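You operate a simulated robot arm through the tools that you are given. There is no shell and no other tool. Be economical: measure what you need, move in short steps, check, and stop when the job is done.

You run a simulated two-armed robot. Do the job below in one go: nothing can be reset, and whatever is moved stays where it is left.

TASK
Rinse the orange reel spool under the tap and refit it on the cream reel.
Fine: shut the tap; spool down on the shaft, then screw the spool knob back on. What is to be rubbed or washed off counts as gone when no trace of it is left.

It is judged by the outcome, as a careful person would: the job done as asked, and still so three seconds after it is handed in. It fails if anything else is knocked over, pushed out of place, dropped, spilled or broken.

THE ROBOT
Two 7-joint arms with two-finger parallel grippers on one trunk, on a base that drives. Base frame: it is fixed to the floor where the robot stands at the start and does not move with it; the origin is under the middle of the robot, x ahead of it, y to its left, z up. Units: cm, degrees, N and s.
The left shoulder is at the start at [5, 18.7, 113.5], the right one opposite. Places, roughly: bail of the cream reel [50, 10, 100]; blue reel spool (5x5x4 cm) [70, -50, 140]; crank of the cream reel [40, 10, 90]; orange reel spool (5x5x4 cm) [50, 10, 100]; shaft of the cream reel [50, 10, 100]; tap lever [70, -150, 90]; tub plug [75, -175, 100]. Payload 3.43 kg a hand.
The TCP of each hand is the grasp point between the finger pads, 3 cm short of the fingertips. In the tool frame z runs along the fingers and y along their closing line. Largest opening 9.4 cm; finger width 2.8, thickness 1; the body of the gripper, 5 by 9.6 cm, starts 5.5 cm behind the TCP.
Orientation is told as [roll, pitch, yaw] about the base's x, y, z axes, in that order, counted from this pose: with the fingers straight down and closing along the base's y, the tool's x points along the base's -x, its y along +y and its z along -z.

THE INTERFACE
- The arms move only by the tool play_rows. It takes "left_motion", "right_motion" or both (then of equal length, played together; a hand with none holds still); each is a list that holds one entry, the list of rows, each a list of 6 numbers: the shift along the tool's x, y, z in cm, then the turn, a rotation vector about the tool's x, y, z in degrees. In form: [[[x, y, z, rx, ry, rz], ...]]. A call has 1 to 10 rows; each row shifts and turns the commanded pose from where the row before left it, along the tool's axes as they then stand. "left_jaw" and "right_jaw" are, for a hand that has rows, the opening, from 0 (shut) to 1 (fully open), set as the call begins (left out, the last holds). Each row takes 0.2 s and may step no farther than 5 cm and 8.6 degrees from the row before; otherwise, or with a gripper value out of range, the whole call is refused. A pose out of reach is approached as far as the arm can. The call stops where the force on the tool passes 40 N (or 10 N more than at its start, if that is more) or the arm is blocked; 0.2 s more then pass. Each finger travels about 15.3 cm/s and halts on what it meets, pressing with about 35 N; the grip force reading is that of the motor and also rises with nothing between the fingers. The clock runs only during rows and for 0.2 s after the last one: add rows that do not move to give the fingers time. The reply holds the time, the measured pose of the TCP, the force on the tool along the base axes, the opening and the grip force, in the units named above and with some noise, with the torque about the TCP (base axes, N m) and any sound that the robot's microphone picked up.
- Cameras (640 x 400 px; columns grow to the right, rows downward): "scene" is now at [14.83, 2.85, 131.9]; the picture's right is [0.31, -0.95, 0.00], its down [-0.34, -0.11, -0.93] and it looks along [0.89, 0.29, -0.36] (base axes); focal length 255 px, centre (320, 200). "left" rides on the left gripper at [7.6, -1.4, -10.2] in its tool frame; the picture's right is [0.18, 0.98, 0.00], its down [-0.75, 0.14, -0.64] and it looks along [-0.63, 0.12, 0.77] (tool axes); focal length 243 px, centre (320, 200). "right" rides on the right gripper at [7.6, 1.4, -10.3] in its tool frame; the picture's right is [-0.18, 0.98, 0.00], its down [-0.75, -0.14, -0.64] and it looks along [-0.63, -0.12, 0.77] (tool axes); focal length 243 px, centre (320, 200). There is no depth. A picture from a camera that has moved, and an enlarged one, comes with that camera's place and axes in the base frame and with its lens.
- camera(camera): a new picture of that camera. It takes no simulated time.
- lift_body(by): slides the trunk up (or, below 0, down) by that many cm; the arms and the scene camera ride with it, the base frame stays. It gives what a move gives, with no picture.
- drive_base(legs): drives the robot by 1 to 6 legs, each [ahead, left, turn to the left] in cm, cm and degrees, along the robot's own axes; the way and the turn of a leg run together, so that a leg with both is an arc; at most 150 cm and 180 degrees a leg. The arms and the cameras ride along, it lands a little off, and it stops where it bumps. It gives what a move gives.
- pan_tilt(pan, tilt): turns the head with the scene camera to pan (to the left, within 80 degrees either way) and tilt (down, from -29 to 69), counted from straight ahead of the robot. It gives what a move gives.
- enlarge(camera, box): a new picture of the part [left, top, right, bottom] of that camera's present view, enlarged. It takes no simulated time.
- hand_in(): hands the job in; it is judged then, once.

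Go step by step. Nothing tells you exact positions but the pictures and the camera data: compare them with the known pose of the tool, close in by small moves and look again before you grip or let go. The budget is 120 turns and 108 pictures, counting those below and the enlarged ones. Unless the task says otherwise, let go and move clear before handing in, and close with one line.

The tools are called after "Request:" as name(argument=value, ...) on one line, values as JSON. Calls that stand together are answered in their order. play_rows: Moves the arms, as the interface text tells. Its arguments: {"type":"object","properties":{"left_motion":{"type":"array","items":{"type":"array","items":{"type":"array","items":{"type":"number"}}}},"left_jaw":{"type":"number"},"right_motion":{"type":"array","items":{"type":"array","items":{"type":"array","items":{"type":"number"}}}},"right_jaw":{"type":"number"}},"required":[]} The other tools are called the same way: lift_body (by) slides the trunk up or down; drive_base (legs) drives the base; pan_tilt (pan, tilt) turns the head that bears the scene camera; camera (camera) takes a picture; enlarge (camera, box) takes an enlarged picture of a part of a camera's view; hand_in () hands the job in.

At the start:

```text
clock: 0.0
left_tcp_pos: [33.71, 22.13, 121.73]
left_tcp_rot: [0.0, 0.0, 0.0]
left_contact_force: [-0.3, 0.5, 0.2]
left_moment: [0.03, 0.0, -0.01]
left_finger_gap: 9.41
left_gripper_force: 0.0
right_tcp_pos: [39.79, -6.87, 123.6]
right_tcp_rot: [0.1, 0.0, 0.0]
right_contact_force: [0.6, -0.4, 0.1]
right_moment: [0.01, -0.01, 0.01]
right_finger_gap: 9.39
right_gripper_force: 0.1
trunk travel left (down, up): [-35.0, 8.2]
robot x, y, heading: [-0.14, -0.16, 0.0]
head pan, tilt: [18.2, 21.1]
```

scene: 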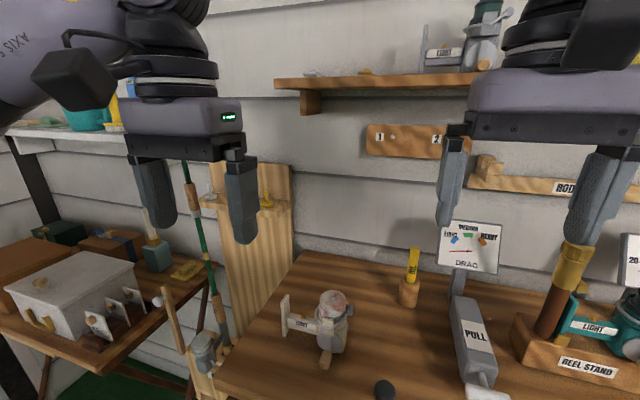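
right: 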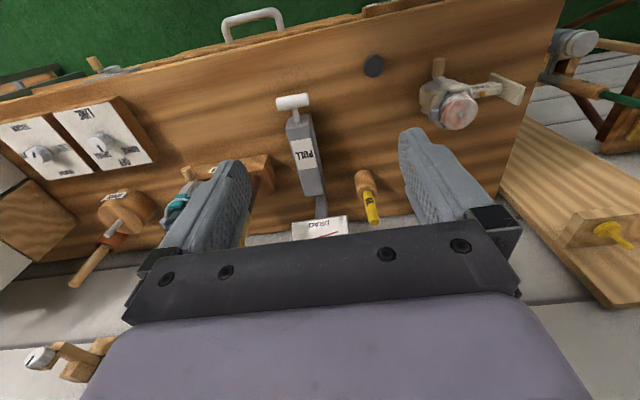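
left: 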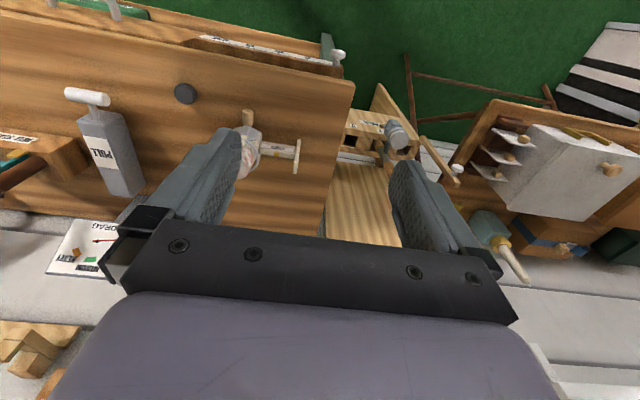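

I see the cream reel on the bench with the dirty spool on top; a drag board behind it. I look closer at the reel first and around the room.

Request:
enlarge(camera="scene", box=[240, 240, 440, 400])

Request:
enlarge(camera="right", box=[340, 40, 540, 165])

Request:
pan_tilt(pan=-55, tilt=25)

```text
2.50 times, centred on (340, 320) of scene
camera zoom: at [14.83, 2.85, 131.9], right [0.31, -0.95, 0.0], down [-0.34, -0.11, -0.93], along [0.89, 0.29, -0.36], focal length 638 px, centre (270, -100)
```

zoom: 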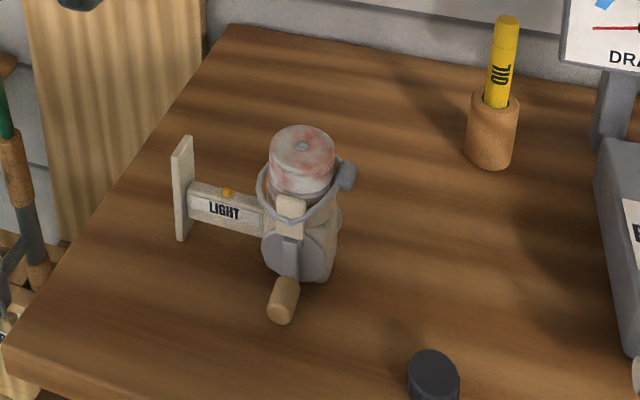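

```text
3.20 times, centred on (440, 102) of right
camera zoom: at [32.19, -5.29, 133.75], right [0.18, 0.98, 0.0], down [0.75, -0.14, 0.64], along [0.63, -0.12, -0.77], focal length 776 px, centre (-64, 512)
```

zoom: 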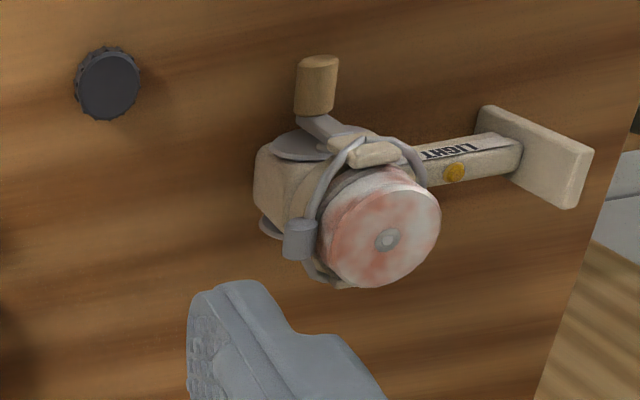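

```text
clock: 1.4
left_tcp_pos: [33.79, 22.19, 121.75]
left_tcp_rot: [0.0, 0.0, 0.0]
left_contact_force: [-0.2, 0.6, 0.4]
left_moment: [0.01, -0.02, -0.03]
left_finger_gap: 9.41
left_gripper_force: 0.0
right_tcp_pos: [39.84, -6.74, 123.46]
right_tcp_rot: [0.1, 0.0, 0.0]
right_contact_force: [0.3, 0.1, 0.5]
right_moment: [0.02, 0.01, 0.01]
right_finger_gap: 9.4
right_gripper_force: 0.0
trunk travel left (down, up): [-35.0, 8.2]
robot x, y, heading: [-0.28, -0.05, -0.3]
head pan, tilt: [-55.0, 25.0]
```

The spool sits on the shaft, and the dark knurled knob already lies on the bench; the bail wire is around the spool. Now the tap.

Request:
camera(camera="scene")

Request:
enlarge(camera="left", box=[160, 70, 320, 190])

```text
102 pictures are left
camera scene: at [11.29, -7.59, 131.27], right [-0.82, -0.57, 0.0], down [-0.24, 0.35, -0.91], along [0.52, -0.74, -0.42], focal length 255 px, centre (320, 200)
```

scene: 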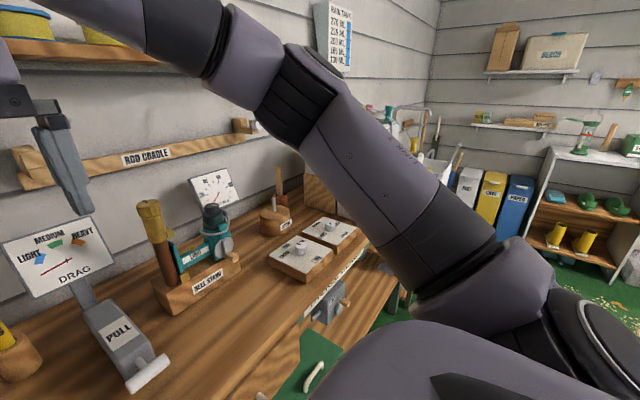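

```text
3.33 times, centred on (240, 130) of left
camera zoom: at [26.18, 20.86, 131.86], right [-0.18, 0.98, 0.0], down [0.75, 0.14, 0.64], along [0.63, 0.12, -0.77], focal length 809 px, centre (587, 433)
```

zoom: 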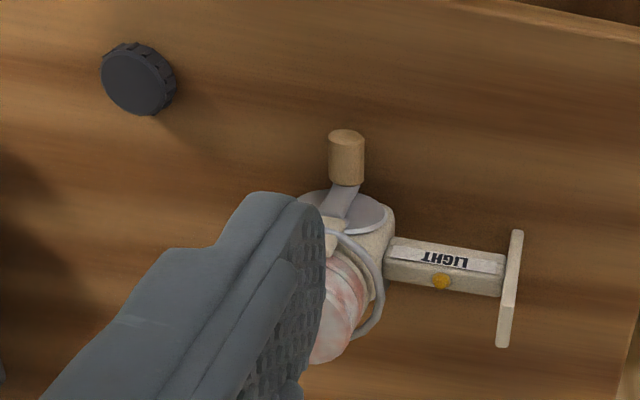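

Triangulating, the spool's top is near (47.5, 11, 101.5) and the knob near (42, 1.3). I bring the left hand above the spool for a close look, moving the right a bit away.

Request:
play_rows(left_motion=[[[-3.4, -2.8, 1.5, 0, 0, 0], [-3.4, -2.8, 1.5, 0, 0, 0], [-3.4, -2.8, 1.5, 0, 0, 0], [-3.4, -2.8, 1.5, 0, 0, 0]]], right_motion=[[[0, -2, 0, 0, 0, 0], [0, -2, 0, 0, 0, 0], [0, -2, 0, 0, 0, 0], [0, -2, 0, 0, 0, 0]]])

Request:
pan_tilt(pan=13, tilt=40)

Request:
camera(camera="left")

Request:
camera(camera="scene")

Request:
camera(camera="right")

```text
clock: 2.5
left_tcp_pos: [47.36, 10.79, 115.7]
left_tcp_rot: [0.2, 0.0, 0.1]
left_contact_force: [0.4, 0.2, -0.3]
left_moment: [-0.01, 0.02, 0.01]
left_finger_gap: 9.43
left_gripper_force: 0.0
right_tcp_pos: [39.86, -14.85, 123.35]
right_tcp_rot: [0.1, 0.0, 0.0]
right_contact_force: [-0.4, 0.1, -0.2]
right_moment: [0.02, -0.02, -0.01]
right_finger_gap: 9.42
right_gripper_force: 0.1
trunk travel left (down, up): [-35.0, 8.2]
robot x, y, heading: [0.01, -0.2, 0.0]
head pan, tilt: [-55.0, 25.0]
```

```text
clock: 3.8
left_tcp_pos: [47.28, 11.0, 115.74]
left_tcp_rot: [0.0, 0.0, 0.0]
left_contact_force: [0.4, 0.4, -0.4]
left_moment: [-0.02, 0.02, 0.02]
left_finger_gap: 9.4
left_gripper_force: 0.0
right_tcp_pos: [39.79, -14.74, 123.57]
right_tcp_rot: [0.2, 0.1, 0.1]
right_contact_force: [-0.7, -0.1, -0.4]
right_moment: [0.0, 0.02, 0.0]
right_finger_gap: 9.4
right_gripper_force: 0.0
trunk travel left (down, up): [-35.0, 8.2]
robot x, y, heading: [-0.28, -0.13, -0.1]
head pan, tilt: [13.0, 40.0]
```

```text
100 pictures are left
camera left: at [39.7, 9.72, 125.96], right [-0.18, 0.98, 0.0], down [0.75, 0.14, 0.64], along [0.63, 0.12, -0.77], focal length 243 px, centre (320, 200)
```

left: 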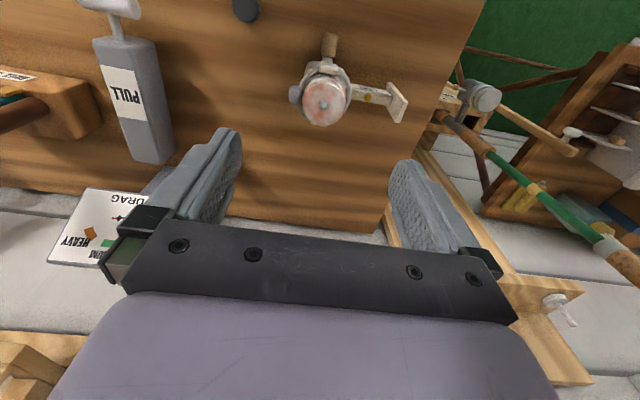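

```text
99 pictures are left
camera scene: at [14.29, 1.86, 128.94], right [0.22, -0.97, 0.0], down [-0.63, -0.14, -0.77], along [0.75, 0.17, -0.64], focal length 255 px, centre (320, 200)
```

scene: 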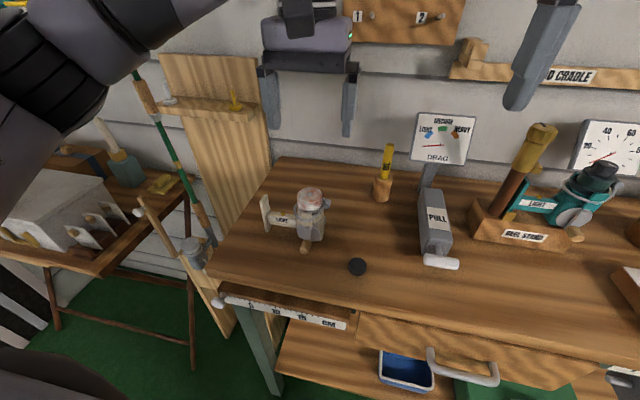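

```text
98 pictures are left
camera right: at [32.21, -13.33, 133.69], right [0.18, 0.98, 0.0], down [0.75, -0.14, 0.64], along [0.63, -0.12, -0.77], focal length 243 px, centre (320, 200)
```

right: 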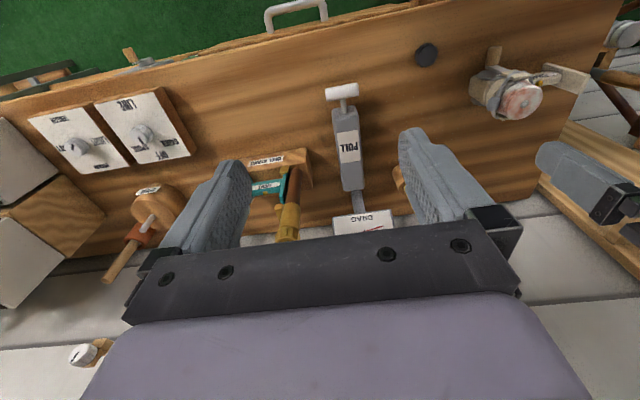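

Enlarging the reel from the left and scene cameras to understand the bail and spool.

Request:
enlarge(camera="left", box=[270, 20, 420, 140])

Request:
enlarge(camera="scene", box=[250, 170, 380, 285])

Request:
enlarge(camera="right", box=[400, 25, 600, 150])

```text
3.33 times, centred on (345, 80) of left
camera zoom: at [39.7, 9.72, 125.96], right [-0.18, 0.98, 0.0], down [0.75, 0.14, 0.64], along [0.63, 0.12, -0.77], focal length 809 px, centre (237, 600)
```

zoom: 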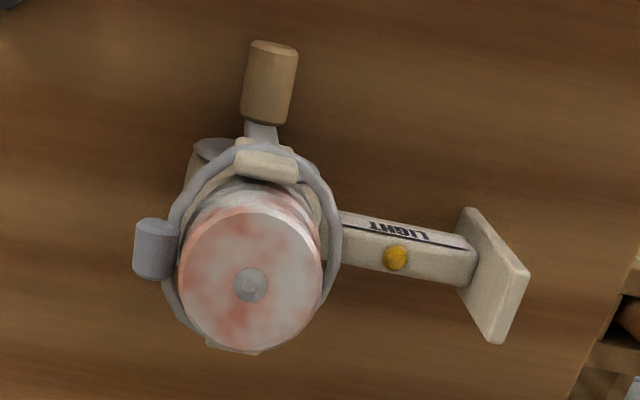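

```text
3.48 times, centred on (315, 228) of scene
camera zoom: at [14.29, 1.86, 128.94], right [0.22, -0.97, 0.0], down [-0.63, -0.14, -0.77], along [0.75, 0.17, -0.64], focal length 888 px, centre (337, 104)
```

zoom: 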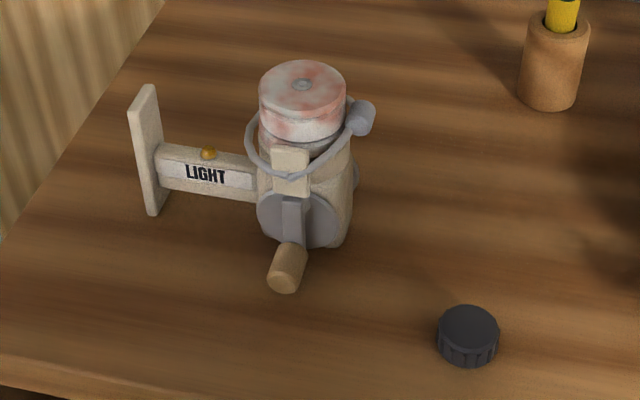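

```text
3.20 times, centred on (500, 88) of right
camera zoom: at [32.21, -13.33, 133.69], right [0.18, 0.98, 0.0], down [0.75, -0.14, 0.64], along [0.63, -0.12, -0.77], focal length 776 px, centre (-256, 560)
```

zoom: 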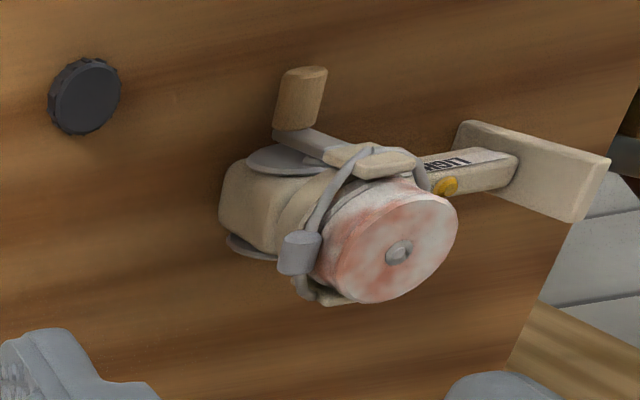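

The spool is held only by its shaft; the bail loop lies low around it, with the roller on the -y side. So I will grip along x: turn the left hand 90 degrees.

Request:
play_rows(left_motion=[[[0, 0, 0, 0, 0, 8.5], [0, 0, 0, 0, 0, 8.5], [0, 0, 0, 0, 0, 8.5], [0, 0, 0, 0, 0, 8.5], [0, 0, 0, 0, 0, 8.5], [0, 0, 0, 0, 0, 8.5], [0, 0, 0, 0, 0, 8.5], [0, 0, 0, 0, 0, 8.5], [0, 0, 0, 0, 0, 8.5], [0, 0, 0, 0, 0, 8.5]]])

Request:
play_rows(left_motion=[[[0, 0, 2.5, 0, 0, 5], [0, 0, 2.5, 0, 0, 0], [0, 0, 0, 0, 0, 0]]], left_jaw=0.8)

Request:
camera(camera="left")

Request:
camera(camera="scene")

```text
clock: 6.0
left_tcp_pos: [34.08, 6.93, 112.66]
left_tcp_rot: [0.1, 0.1, -85.0]
left_contact_force: [-0.6, 1.0, 0.2]
left_moment: [-0.01, 0.0, 0.02]
left_finger_gap: 9.39
left_gripper_force: 0.1
left hand out of reach, approached as far as the arm can: row 7, 8, 9, 10
right_tcp_pos: [39.69, -14.77, 123.61]
right_tcp_rot: [0.1, 0.0, 0.0]
right_contact_force: [-1.0, 0.2, -0.3]
right_moment: [0.02, -0.03, 0.01]
right_finger_gap: 9.39
right_gripper_force: 0.0
trunk travel left (down, up): [-35.0, 8.2]
robot x, y, heading: [0.03, 0.17, 0.1]
head pan, tilt: [13.0, 40.0]
```

```text
clock: 6.8
left_tcp_pos: [32.44, 6.47, 107.33]
left_tcp_rot: [0.0, 0.0, -89.9]
left_contact_force: [0.2, -0.1, -0.4]
left_moment: [0.01, 0.0, -0.01]
left_finger_gap: 7.52
left_gripper_force: 0.1
left hand out of reach, approached as far as the arm can: row 1
right_tcp_pos: [39.85, -14.76, 123.45]
right_tcp_rot: [0.1, 0.0, 0.0]
right_contact_force: [0.1, 0.3, 0.7]
right_moment: [-0.01, 0.03, 0.02]
right_finger_gap: 9.39
right_gripper_force: 0.1
trunk travel left (down, up): [-35.0, 8.2]
robot x, y, heading: [-0.07, -0.13, -0.4]
head pan, tilt: [13.0, 40.0]
```

```text
94 pictures are left
camera left: at [30.98, 14.38, 117.58], right [0.98, 0.18, 0.0], down [0.14, -0.75, 0.64], along [0.12, -0.63, -0.77], focal length 243 px, centre (320, 200)
```

left: 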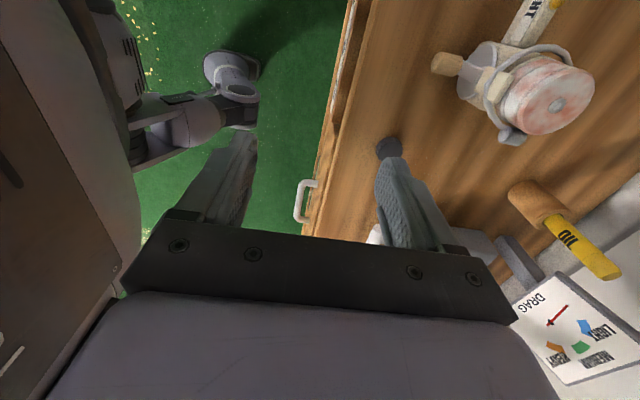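

```text
93 pictures are left
camera scene: at [14.28, 1.85, 128.94], right [0.22, -0.97, 0.0], down [-0.63, -0.14, -0.77], along [0.75, 0.17, -0.64], focal length 255 px, centre (320, 200)
```

scene: 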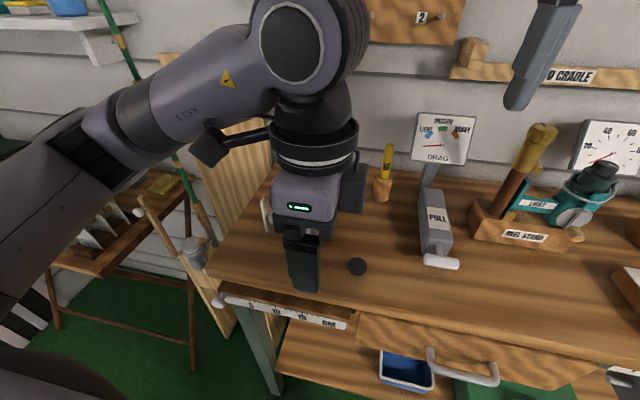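

Turning that way was out of reach. I raise the hand and turn the other way round, near the body, to try the opposite yaw.

Request:
play_rows(left_motion=[[[0, 0, -3, 0, 0, -8.5], [0, 0, -3, 0, 0, -8.5], [0, 0, -2, 0, 0, -8.5], [0, 0, 0, 0, 0, -8.5], [0, 0, 0, 0, 0, -8.5], [0, 0, 0, 0, 0, -8.5], [0, 0, 0, 0, 0, -8.5], [0, 0, 0, 0, 0, -8.5], [0, 0, 0, 0, 0, -8.5], [0, 0, 0, 0, 0, -8.5]]])

Request:
play_rows(left_motion=[[[0, 0, 0, 0, 0, -8.5], [0, 0, 0, 0, 0, -8.5], [0, 0, 0, 0, 0, -8.5], [0, 0, 0, 0, 0, -8.5], [0, 0, 0, 0, 0, -8.5], [0, 0, 0, 0, 0, -8.5], [0, 0, 0, 0, 0, -8.5], [0, 0, 0, 0, 0, -8.5], [0, 0, 0, 0, 0, -8.5], [0, 0, 0, 0, 0, -8.5]]])

```text
clock: 9.0
left_tcp_pos: [32.47, 6.61, 115.25]
left_tcp_rot: [0.0, 0.1, -4.7]
left_contact_force: [-0.4, 0.3, 0.5]
left_moment: [0.04, -0.02, 0.0]
left_finger_gap: 7.51
left_gripper_force: 0.1
right_tcp_pos: [39.81, -14.74, 123.46]
right_tcp_rot: [0.0, 0.0, -0.1]
right_contact_force: [1.0, -0.1, -0.4]
right_moment: [-0.01, -0.02, -0.02]
right_finger_gap: 9.39
right_gripper_force: 0.0
trunk travel left (down, up): [-35.0, 8.2]
robot x, y, heading: [-0.11, 0.14, 0.2]
head pan, tilt: [13.0, 40.0]
```

```text
clock: 11.2
left_tcp_pos: [32.45, 6.63, 115.41]
left_tcp_rot: [0.0, 0.1, 80.2]
left_contact_force: [-0.3, -0.4, 0.3]
left_moment: [0.0, -0.04, -0.03]
left_finger_gap: 7.5
left_gripper_force: 0.0
right_tcp_pos: [39.75, -14.7, 123.43]
right_tcp_rot: [0.1, -0.1, 0.0]
right_contact_force: [0.3, 0.4, 0.5]
right_moment: [0.0, 0.0, 0.01]
right_finger_gap: 9.4
right_gripper_force: 0.1
trunk travel left (down, up): [-35.0, 8.2]
robot x, y, heading: [-0.34, -0.14, 0.0]
head pan, tilt: [13.0, 40.0]
```

Now at yaw 80 with no trouble; finish to 90 and move over the spool.

Request:
play_rows(left_motion=[[[0, 0, 0, 0, 0, -5], [0, 0, 0, 0, 0, -4.8], [-1.1, -3.6, 0, 0, 0, 0], [-1.1, -3.6, 0, 0, 0, 0], [-1.1, -3.6, 0, 0, 0, 0], [-1.1, -3.6, 0, 0, 0, 0], [0, 0, 0, 0, 0, 0]]])

Request:
camera(camera="left")

Request:
camera(camera="scene")

```text
clock: 12.8
left_tcp_pos: [46.87, 10.89, 115.44]
left_tcp_rot: [0.1, 0.0, 89.8]
left_contact_force: [0.4, -0.1, 0.5]
left_moment: [0.0, 0.0, 0.0]
left_finger_gap: 7.52
left_gripper_force: 0.0
right_tcp_pos: [39.86, -14.85, 123.46]
right_tcp_rot: [0.1, -0.1, 0.0]
right_contact_force: [-0.4, 0.4, -0.5]
right_moment: [0.0, -0.01, -0.03]
right_finger_gap: 9.4
right_gripper_force: 0.1
trunk travel left (down, up): [-35.0, 8.2]
robot x, y, heading: [-0.09, -0.42, 0.2]
head pan, tilt: [13.0, 40.0]
```

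```text
92 pictures are left
camera left: at [48.27, 3.5, 125.6], right [-0.98, -0.18, 0.0], down [-0.14, 0.75, 0.64], along [-0.12, 0.63, -0.77], focal length 243 px, centre (320, 200)
```

left: 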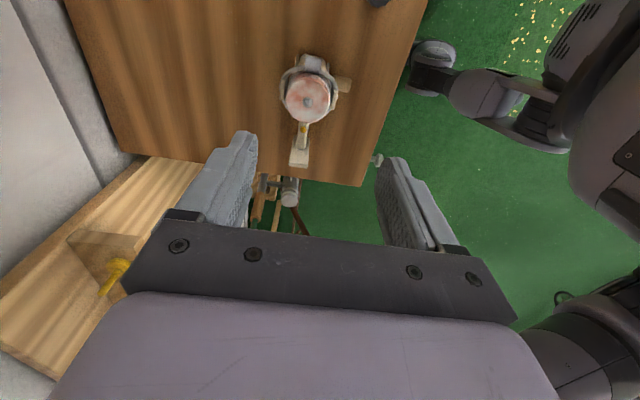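

```text
91 pictures are left
camera scene: at [14.27, 1.86, 128.94], right [0.23, -0.97, 0.0], down [-0.63, -0.14, -0.77], along [0.75, 0.17, -0.64], focal length 255 px, centre (320, 200)
```

scene: 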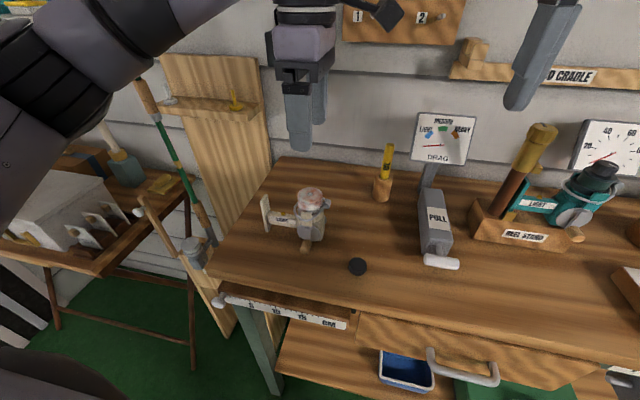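

Reach works with yaw 90. Estimated spool top: (47.9, 11.4, ~101). Descend to just above and check.

Request:
play_rows(left_motion=[[[-0.2, -0.5, 4, 0, 0, 0], [-0.3, -0.5, 4.5, 0, 0, 0], [0, 0, 0, 0, 0, 0]]])

Request:
camera(camera="left")

Request:
enlarge(camera="scene", box=[250, 110, 390, 260])

Request:
enlarge(camera="right", box=[400, 25, 640, 175])

```text
clock: 13.6
left_tcp_pos: [47.71, 11.43, 106.93]
left_tcp_rot: [0.0, 0.0, 89.9]
left_contact_force: [0.3, 0.5, -0.2]
left_moment: [0.01, 0.0, 0.01]
left_finger_gap: 7.52
left_gripper_force: 0.0
right_tcp_pos: [39.87, -14.74, 123.48]
right_tcp_rot: [0.1, -0.1, 0.0]
right_contact_force: [0.9, -0.2, 0.1]
right_moment: [0.01, 0.0, -0.01]
right_finger_gap: 9.39
right_gripper_force: 0.1
trunk travel left (down, up): [-35.0, 8.2]
robot x, y, heading: [-0.22, -0.1, -0.0]
head pan, tilt: [13.0, 40.0]
```

```text
90 pictures are left
camera left: at [49.2, 4.05, 117.08], right [-0.98, -0.18, 0.0], down [-0.14, 0.75, 0.64], along [-0.12, 0.63, -0.77], focal length 243 px, centre (320, 200)
```

left: 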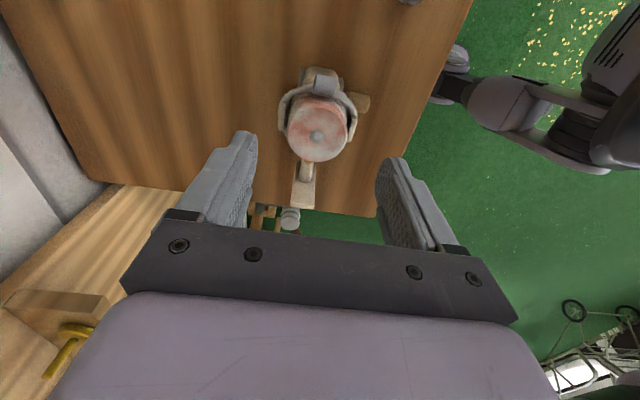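

```text
2.67 times, centred on (320, 185) of scene
camera zoom: at [14.27, 1.85, 128.94], right [0.22, -0.97, 0.0], down [-0.63, -0.14, -0.77], along [0.75, 0.17, -0.64], focal length 681 px, centre (320, 240)
```

zoom: 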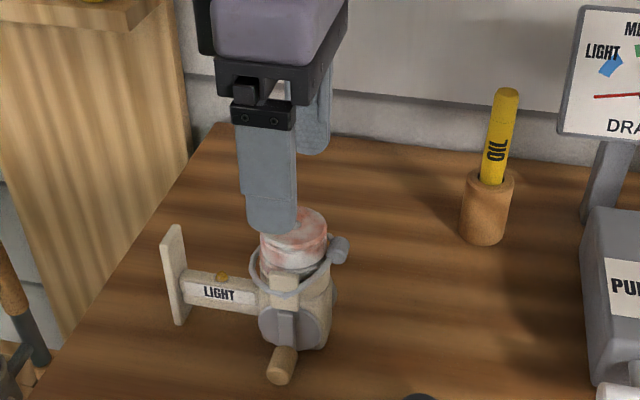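

```text
2.67 times, centred on (520, 100) of right
camera zoom: at [32.2, -13.36, 133.7], right [0.18, 0.98, 0.0], down [0.75, -0.14, 0.64], along [0.63, -0.12, -0.77], focal length 647 px, centre (-213, 467)
```

zoom: 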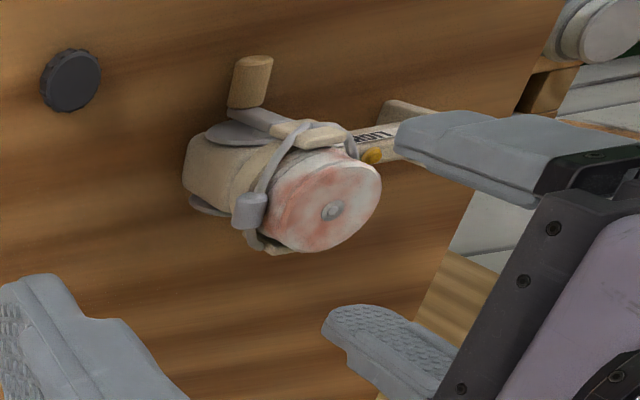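

Centred within a few mm. Descend so the tips hold the top ~1.5 cm, then look.

Request:
play_rows(left_motion=[[[0, -0.2, 2, 0, 0, 0], [0, 0, 1.3, 0, 0, 0], [0, 0, 1, 0, 0, 0], [0, 0, 0, 0, 0, 0]]])

Request:
enlarge(camera="left", box=[220, 60, 420, 230])

Request:
enlarge(camera="right", box=[440, 25, 620, 145])

Request:
enlarge(camera="scene", box=[250, 140, 390, 260])

```text
clock: 14.6
left_tcp_pos: [47.96, 11.54, 102.69]
left_tcp_rot: [0.0, 0.0, 89.8]
left_contact_force: [0.5, -0.2, 0.2]
left_moment: [-0.01, 0.0, 0.04]
left_finger_gap: 7.54
left_gripper_force: 0.1
right_tcp_pos: [39.72, -14.76, 123.46]
right_tcp_rot: [0.1, -0.1, 0.0]
right_contact_force: [0.1, -0.3, 0.9]
right_moment: [0.0, -0.01, 0.01]
right_finger_gap: 9.41
right_gripper_force: 0.0
trunk travel left (down, up): [-35.0, 8.2]
robot x, y, heading: [-0.01, 0.03, -0.2]
head pan, tilt: [13.0, 40.0]
```

```text
2.35 times, centred on (320, 145) of left
camera zoom: at [49.43, 4.03, 112.79], right [-0.98, -0.18, 0.0], down [-0.14, 0.75, 0.64], along [-0.12, 0.63, -0.77], focal length 571 px, centre (320, 329)
```

zoom: 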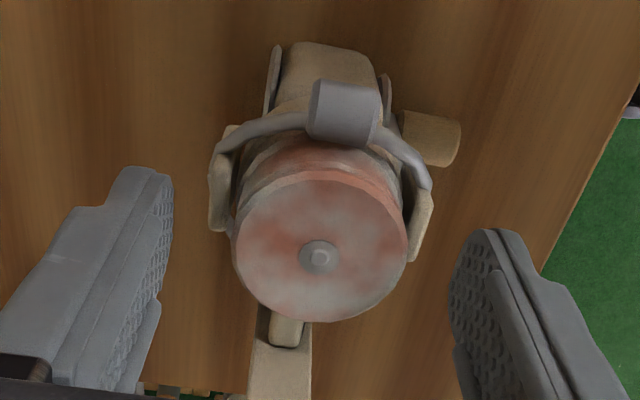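

```text
3.33 times, centred on (530, 85) of right
camera zoom: at [32.21, -13.35, 133.7], right [0.18, 0.98, 0.0], down [0.75, -0.14, 0.64], along [0.63, -0.12, -0.77], focal length 809 px, centre (-380, 583)
```

zoom: 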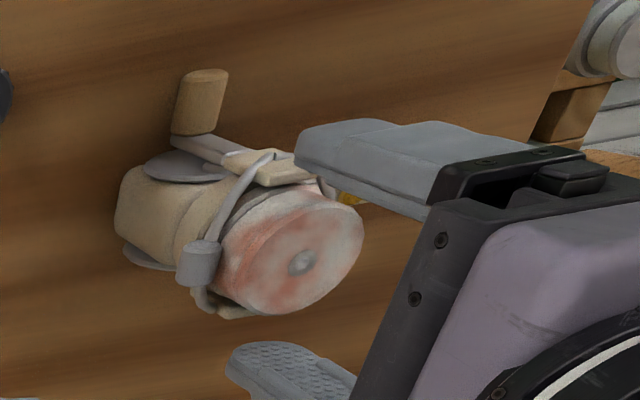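

```text
3.33 times, centred on (320, 200) of scene
camera zoom: at [14.28, 1.86, 128.94], right [0.22, -0.97, 0.0], down [-0.63, -0.14, -0.77], along [0.75, 0.17, -0.64], focal length 851 px, centre (320, 200)
```

zoom: 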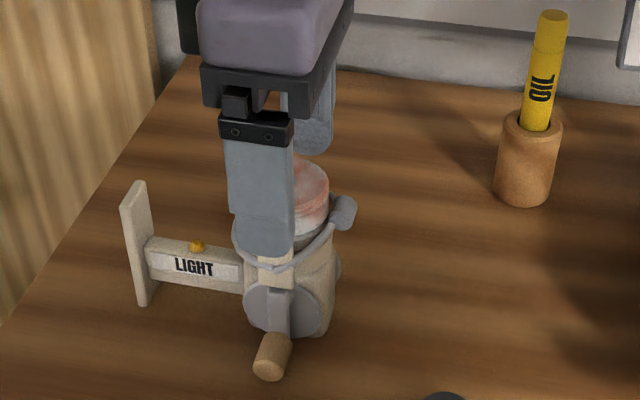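

Tips sit ~1.5 cm below the spool's top, clear of the roller. I nudge 2 mm and close.

Request:
play_rows(left_motion=[[[0, 0.2, 0, 0, 0, 0], [0, 0, 0, 0, 0, 0]]], left_jaw=0.58)

Request:
enlarge(camera="left", box=[220, 60, 420, 230])

```text
clock: 15.2
left_tcp_pos: [47.79, 11.44, 102.56]
left_tcp_rot: [0.1, 0.0, 89.8]
left_contact_force: [0.6, 0.1, 0.7]
left_moment: [0.01, 0.04, -0.01]
left_finger_gap: 5.43
left_gripper_force: 0.1
right_tcp_pos: [39.84, -14.84, 123.4]
right_tcp_rot: [0.1, 0.0, -0.1]
right_contact_force: [-0.3, -0.4, -0.1]
right_moment: [0.01, -0.03, -0.01]
right_finger_gap: 9.41
right_gripper_force: 0.0
trunk travel left (down, up): [-35.0, 8.2]
robot x, y, heading: [-0.19, -0.12, 0.3]
head pan, tilt: [13.0, 40.0]
```

```text
2.35 times, centred on (320, 145) of left
camera zoom: at [49.22, 3.98, 112.81], right [-0.98, -0.18, 0.0], down [-0.14, 0.75, 0.64], along [-0.12, 0.63, -0.77], focal length 571 px, centre (320, 329)
```

zoom: 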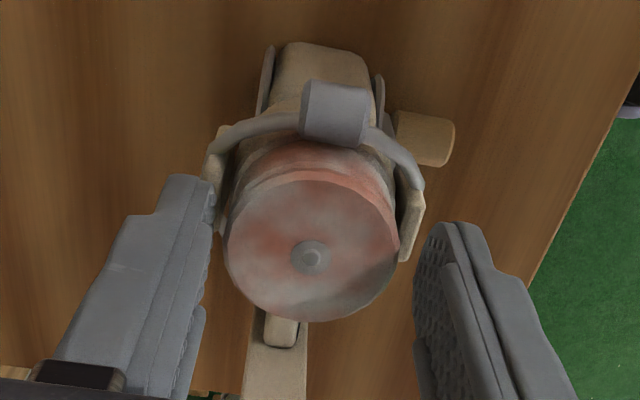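

Aligned. Close on the spool.

Request:
play_rows(left_motion=[[[0, 0, 0, 0, 0, 0], [0, 0, 0, 0, 0, 0], [0, 0, 0, 0, 0, 0]]], left_jaw=0.3)

Request:
enlarge(camera="left", box=[220, 60, 420, 230])

```text
clock: 16.0
left_tcp_pos: [47.81, 11.37, 102.55]
left_tcp_rot: [0.0, 0.0, 89.9]
left_contact_force: [-0.4, -0.7, 0.1]
left_moment: [-0.04, 0.0, 0.05]
left_finger_gap: 4.55
left_gripper_force: 35.5
right_tcp_pos: [39.72, -14.76, 123.42]
right_tcp_rot: [0.1, 0.0, 0.0]
right_contact_force: [0.0, 0.2, -0.5]
right_moment: [-0.02, 0.03, -0.04]
right_finger_gap: 9.4
right_gripper_force: 0.0
trunk travel left (down, up): [-35.0, 8.2]
robot x, y, heading: [0.09, 0.1, 0.2]
head pan, tilt: [13.0, 40.0]
```

```text
2.35 times, centred on (320, 145) of left
camera zoom: at [49.24, 3.99, 112.81], right [-0.98, -0.18, 0.0], down [-0.14, 0.75, 0.64], along [-0.12, 0.63, -0.77], focal length 571 px, centre (320, 329)
```

zoom: 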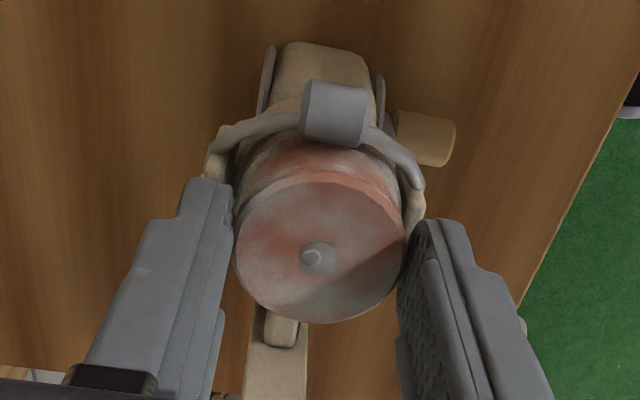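

Gripped at 4.55 cm. Spool centre on the shaft is at TCP (47.81, 11.4, 102.55) — I keep that for refitting. Lift slowly straight up.

Request:
play_rows(left_motion=[[[0, 0, -0.6, 0, 0, 0], [0, 0, -0.8, 0, 0, 0], [0, 0, -1, 0, 0, 0], [0, 0, -1, 0, 0, 0], [0, 0, -1.5, 0, 0, 0], [0, 0, -2, 0, 0, 0]]])

Request:
enlarge(camera="scene", box=[250, 110, 390, 260])

Request:
enlarge(camera="left", box=[220, 60, 420, 230])

Request:
enlarge(camera="right", box=[420, 25, 640, 175])

```text
clock: 17.4
left_tcp_pos: [47.8, 11.4, 109.51]
left_tcp_rot: [0.1, 0.0, 89.8]
left_contact_force: [0.7, -0.4, -0.4]
left_moment: [0.01, -0.01, 0.02]
left_finger_gap: 4.56
left_gripper_force: 34.8
right_tcp_pos: [39.83, -14.76, 123.49]
right_tcp_rot: [0.2, -0.1, 0.0]
right_contact_force: [-0.2, 0.9, 0.0]
right_moment: [-0.04, -0.01, 0.03]
right_finger_gap: 9.39
right_gripper_force: 0.0
trunk travel left (down, up): [-35.0, 8.2]
robot x, y, heading: [0.05, 0.13, 0.2]
head pan, tilt: [13.0, 40.0]
```

```text
2.67 times, centred on (320, 185) of scene
camera zoom: at [14.27, 1.85, 128.94], right [0.22, -0.97, 0.0], down [-0.63, -0.14, -0.77], along [0.75, 0.17, -0.64], focal length 681 px, centre (320, 240)
```

zoom: 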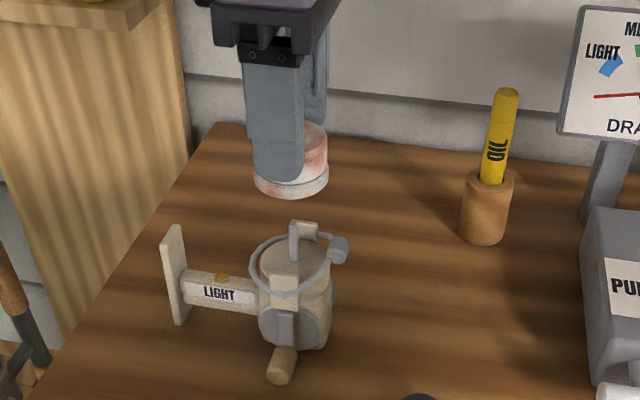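

```text
2.35 times, centred on (320, 145) of left
camera zoom: at [49.24, 3.96, 119.72], right [-0.98, -0.18, 0.0], down [-0.14, 0.75, 0.64], along [-0.12, 0.63, -0.77], focal length 571 px, centre (320, 329)
```

zoom: 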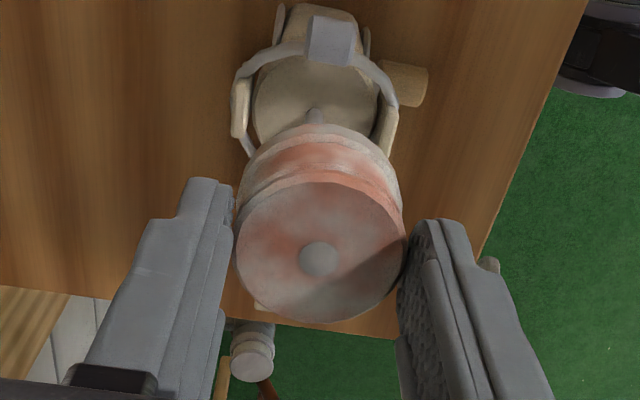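

```text
2.67 times, centred on (530, 100) of right
camera zoom: at [32.2, -13.36, 133.7], right [0.18, 0.98, 0.0], down [0.75, -0.14, 0.64], along [0.63, -0.12, -0.77], focal length 647 px, centre (-240, 467)
```

zoom: 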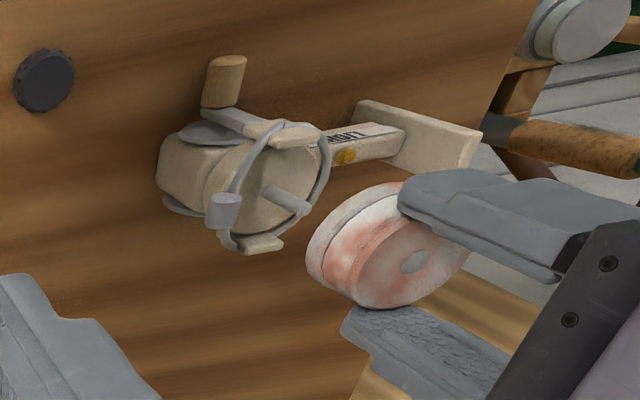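

Spool is off cleanly; the shaft stands exposed. Now retract both hands and drive right along the bench toward the sink, looking as I go.

Request:
play_rows(left_motion=[[[0, 0, -4, 0, 0, 0], [0, 0, -4, 0, 0, 0], [0, 4, -1, 0, 0, 0], [0, 4, 0, 0, 0, 0], [0, 4, 0, 0, 0, 0], [-2, 3, 0, 0, 0, 0], [-2, 0, 0, 0, 0, 0]]], right_motion=[[[0, 0, 0, 0, 0, 0], [0, 0, 0, 0, 0, 0], [3, -2, 0, 0, 0, 0], [3, -2, 0, 0, 0, 0], [2, -2, 0, 0, 0, 0], [0, -2, 0, 0, 0, 0], [0, 0, 0, 0, 0, 0]]])

Request:
drive_base(legs=[[-10, 0, 0], [0, -70, 0]])

Request:
pan_tilt(pan=-45, tilt=25)

Request:
camera(camera="scene")

```text
clock: 19.0
left_tcp_pos: [32.8, 15.56, 118.56]
left_tcp_rot: [0.0, 0.0, 89.8]
left_contact_force: [0.7, -0.1, -1.7]
left_moment: [0.01, -0.01, -0.01]
left_finger_gap: 4.55
left_gripper_force: 35.1
right_tcp_pos: [31.84, -22.64, 123.55]
right_tcp_rot: [0.1, 0.0, 0.0]
right_contact_force: [-0.6, -0.1, 0.4]
right_moment: [-0.01, -0.03, -0.01]
right_finger_gap: 9.39
right_gripper_force: 0.0
trunk travel left (down, up): [-35.0, 8.2]
robot x, y, heading: [-0.16, 0.22, 0.2]
head pan, tilt: [13.0, 40.0]
```

```text
clock: 23.6
left_tcp_pos: [22.87, -54.42, 118.5]
left_tcp_rot: [0.0, -0.1, 90.2]
left_contact_force: [0.4, -0.1, -1.0]
left_moment: [-0.01, 0.0, -0.01]
left_finger_gap: 4.55
left_gripper_force: 35.0
right_tcp_pos: [21.98, -92.69, 123.64]
right_tcp_rot: [0.1, 0.0, 0.2]
right_contact_force: [-1.1, 0.5, -0.5]
right_moment: [0.0, 0.03, 0.01]
right_finger_gap: 9.38
right_gripper_force: 0.1
trunk travel left (down, up): [-35.0, 8.2]
robot x, y, heading: [-10.01, -70.03, 0.1]
head pan, tilt: [13.0, 40.0]
```

```text
clock: 24.9
left_tcp_pos: [22.97, -54.38, 118.54]
left_tcp_rot: [0.0, 0.0, 90.1]
left_contact_force: [0.6, 0.2, -1.0]
left_moment: [0.01, -0.02, 0.03]
left_finger_gap: 4.58
left_gripper_force: 34.6
right_tcp_pos: [22.0, -92.56, 123.67]
right_tcp_rot: [0.1, 0.0, 0.3]
right_contact_force: [-0.1, 0.5, 0.0]
right_moment: [0.03, 0.02, 0.01]
right_finger_gap: 9.41
right_gripper_force: 0.1
trunk travel left (down, up): [-35.0, 8.2]
robot x, y, heading: [-10.12, -69.94, 0.1]
head pan, tilt: [-45.0, 25.0]
```

```text
79 pictures are left
camera scene: at [2.68, -76.54, 131.27], right [-0.7, -0.71, 0.0], down [-0.3, 0.3, -0.91], along [0.64, -0.64, -0.42], focal length 255 px, centre (320, 200)
```

scene: 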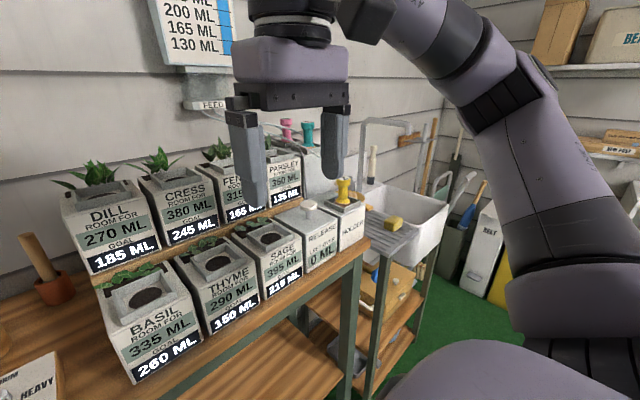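

The sink tub with a gooseneck tap is further right. Drive on and look straight at it.

Request:
drive_base(legs=[[0, -70, 0]])

Request:
pan_tilt(pan=-10, tilt=28)

Request:
camera(camera="scene")

Request:
camera(camera="right")

```text
clock: 28.8
left_tcp_pos: [23.32, -124.74, 118.57]
left_tcp_rot: [0.0, 0.0, 90.4]
left_contact_force: [-0.4, 0.1, -0.6]
left_moment: [-0.02, 0.01, -0.03]
left_finger_gap: 4.56
left_gripper_force: 34.9
right_tcp_pos: [22.61, -162.95, 123.62]
right_tcp_rot: [0.1, 0.0, 0.5]
right_contact_force: [-0.3, 0.1, 0.0]
right_moment: [0.03, -0.03, 0.01]
right_finger_gap: 9.42
right_gripper_force: 0.3
trunk travel left (down, up): [-35.0, 8.2]
robot x, y, heading: [-9.36, -140.37, 0.3]
head pan, tilt: [-45.0, 25.0]
```

```text
clock: 29.8
left_tcp_pos: [23.27, -124.59, 118.54]
left_tcp_rot: [0.0, 0.0, 90.3]
left_contact_force: [-1.2, 0.6, -1.1]
left_moment: [-0.03, 0.01, 0.01]
left_finger_gap: 4.56
left_gripper_force: 35.5
right_tcp_pos: [22.42, -162.78, 123.53]
right_tcp_rot: [0.1, -0.1, 0.4]
right_contact_force: [0.4, 0.4, 0.1]
right_moment: [-0.02, -0.01, 0.01]
right_finger_gap: 9.41
right_gripper_force: 0.1
trunk travel left (down, up): [-35.0, 8.2]
robot x, y, heading: [-9.48, -140.46, 0.3]
head pan, tilt: [-10.0, 28.0]
```

```text
78 pictures are left
camera scene: at [5.56, -141.88, 130.79], right [-0.17, -0.99, 0.0], down [-0.46, 0.08, -0.88], along [0.87, -0.15, -0.47], focal length 255 px, centre (320, 200)
```

scene: 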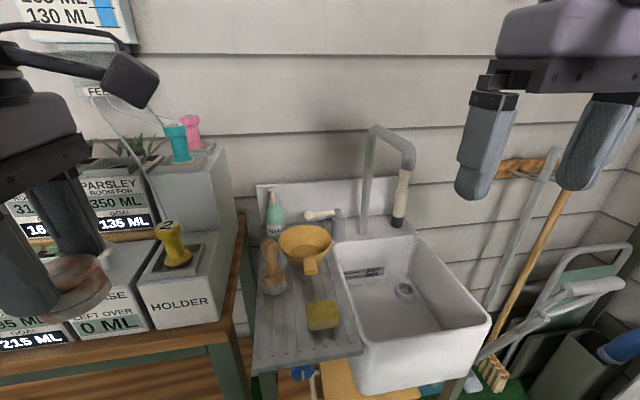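

```text
77 pictures are left
camera right: at [14.91, -161.42, 133.8], right [0.18, 0.98, 0.0], down [0.75, -0.14, 0.64], along [0.63, -0.11, -0.77], focal length 243 px, centre (320, 200)
```

right: 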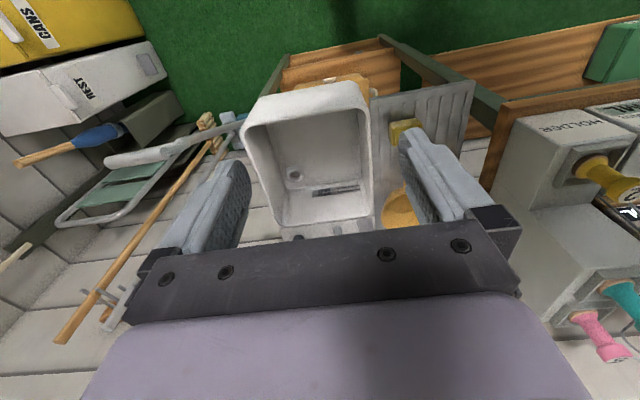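

Request:
enlarge(camera="scene", box=[240, 110, 500, 310])

Request:
enlarge(camera="scene", box=[300, 115, 430, 250])

```text
2.00 times, centred on (370, 210) of scene
camera zoom: at [5.56, -141.88, 130.79], right [-0.17, -0.99, 0.0], down [-0.46, 0.08, -0.88], along [0.87, -0.15, -0.47], focal length 511 px, centre (220, 180)
```

zoom: 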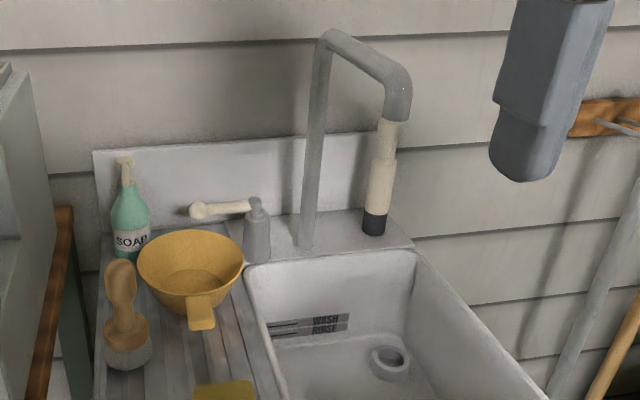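

```text
2.96 times, centred on (365, 182) of scene
camera zoom: at [5.56, -141.88, 130.79], right [-0.17, -0.99, 0.0], down [-0.46, 0.08, -0.88], along [0.87, -0.15, -0.47], focal length 756 px, centre (187, 252)
```

zoom: 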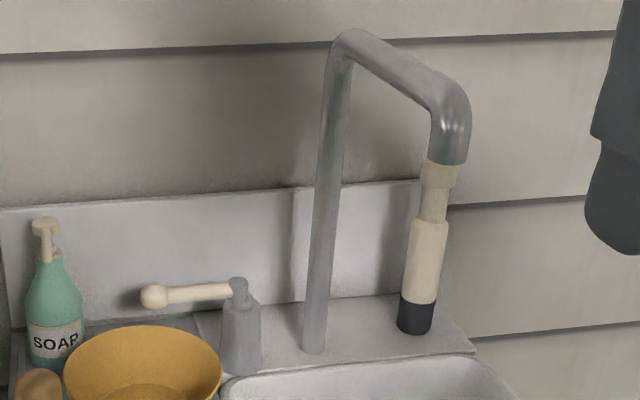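

The tap has a nozzle on a gooseneck at the back of the tub and a cream lever on a post left of it. I move 10 cm closer for a second view to triangulate.

Request:
drive_base(legs=[[10, 0, 0]])

Request:
pan_tilt(pan=-10, tilt=28)

Request:
enlarge(camera="scene", box=[240, 100, 560, 300])

```text
clock: 30.9
left_tcp_pos: [33.08, -124.52, 118.59]
left_tcp_rot: [0.1, 0.0, 90.3]
left_contact_force: [0.3, 0.2, -1.4]
left_moment: [0.01, 0.0, -0.01]
left_finger_gap: 4.57
left_gripper_force: 35.7
right_tcp_pos: [32.34, -162.66, 123.48]
right_tcp_rot: [0.1, 0.0, 0.5]
right_contact_force: [-0.4, 0.5, 0.3]
right_moment: [0.0, -0.01, 0.03]
right_finger_gap: 9.38
right_gripper_force: 0.1
trunk travel left (down, up): [-35.0, 8.2]
robot x, y, heading: [0.58, -140.37, 0.4]
head pan, tilt: [-10.0, 28.0]
```

```text
clock: 31.5
left_tcp_pos: [33.03, -124.61, 118.57]
left_tcp_rot: [0.0, 0.0, 90.3]
left_contact_force: [0.8, 0.4, -0.8]
left_moment: [0.01, -0.02, 0.01]
left_finger_gap: 4.56
left_gripper_force: 34.8
right_tcp_pos: [32.15, -162.77, 123.63]
right_tcp_rot: [0.1, 0.0, 0.4]
right_contact_force: [-0.7, -0.8, -0.5]
right_moment: [0.01, 0.01, -0.02]
right_finger_gap: 9.41
right_gripper_force: 0.0
trunk travel left (down, up): [-35.0, 8.2]
robot x, y, heading: [0.44, -140.05, 0.5]
head pan, tilt: [-10.0, 28.0]
```

```text
2.00 times, centred on (400, 200) of scene
camera zoom: at [15.27, -141.8, 130.79], right [-0.17, -0.99, 0.0], down [-0.46, 0.08, -0.88], along [0.87, -0.15, -0.47], focal length 511 px, centre (160, 200)
```

zoom: 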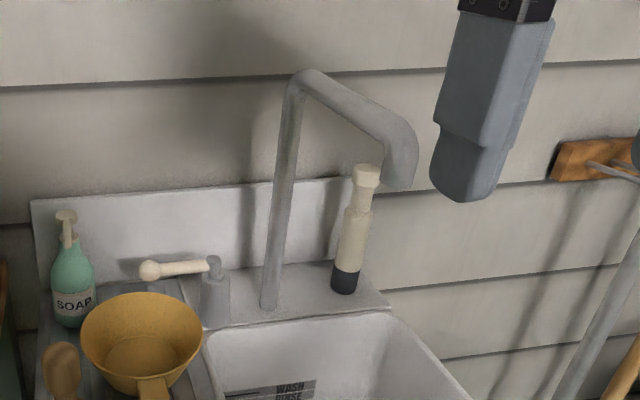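

The cream/black thing is a separate standing plug; the spout's mouth is at about (46, -165, 114). The lever runs from its post (65, -157, 94) to the knob at (66.5, -149, 93.5). I turn the right hand and prepare it to reach the lever.

Request:
play_rows(right_motion=[[[0, 4, -1, 0, 0, 8.5], [0, 4, -1, 0, 0, 8.5], [0, 4, 0, 0, 0, 8.5], [0, 0, 0, 0, 0, 8.5], [0, 0, 0, 0, 0, 8.5], [0, 0, 0, 0, 0, 8.5], [0, 0, 0, 0, 0, 8.5], [0, 0, 0, 0, 0, 8.5], [0, 0, 0, 0, 0, 8.5], [0, 0, 0, 0, 0, 8.5]]])

Request:
play_rows(right_motion=[[[0, 0, 0, 0, 0, 5], [0, 0, 0, -8.5, 0, 0], [0, 0, 0, -8.5, 0, 0], [0, 0, 0, -8.5, 0, 0], [0, 0, 0, -8.5, 0, 0]]])

```text
clock: 33.7
left_tcp_pos: [33.01, -124.57, 118.61]
left_tcp_rot: [-0.1, -0.1, 90.3]
left_contact_force: [-0.1, 0.6, -0.2]
left_moment: [0.0, 0.0, 0.04]
left_finger_gap: 4.54
left_gripper_force: 35.3
right_tcp_pos: [33.9, -150.98, 125.6]
right_tcp_rot: [0.0, 0.1, -84.7]
right_contact_force: [0.7, 1.4, -0.1]
right_moment: [-0.01, 0.02, 0.02]
right_finger_gap: 9.38
right_gripper_force: 0.1
trunk travel left (down, up): [-35.0, 8.2]
robot x, y, heading: [0.4, -140.36, 0.5]
head pan, tilt: [-10.0, 28.0]
```

```text
clock: 34.9
left_tcp_pos: [33.02, -124.71, 118.55]
left_tcp_rot: [0.1, 0.1, 90.3]
left_contact_force: [-0.6, 0.4, -0.9]
left_moment: [0.01, -0.03, -0.01]
left_finger_gap: 4.54
left_gripper_force: 34.8
right_tcp_pos: [33.89, -150.9, 125.59]
right_tcp_rot: [34.1, 0.0, -89.5]
right_contact_force: [0.5, 0.2, 0.1]
right_moment: [0.0, 0.0, 0.04]
right_finger_gap: 9.4
right_gripper_force: 0.2
trunk travel left (down, up): [-35.0, 8.2]
robot x, y, heading: [0.3, -140.19, 0.5]
head pan, tilt: [-10.0, 28.0]
```

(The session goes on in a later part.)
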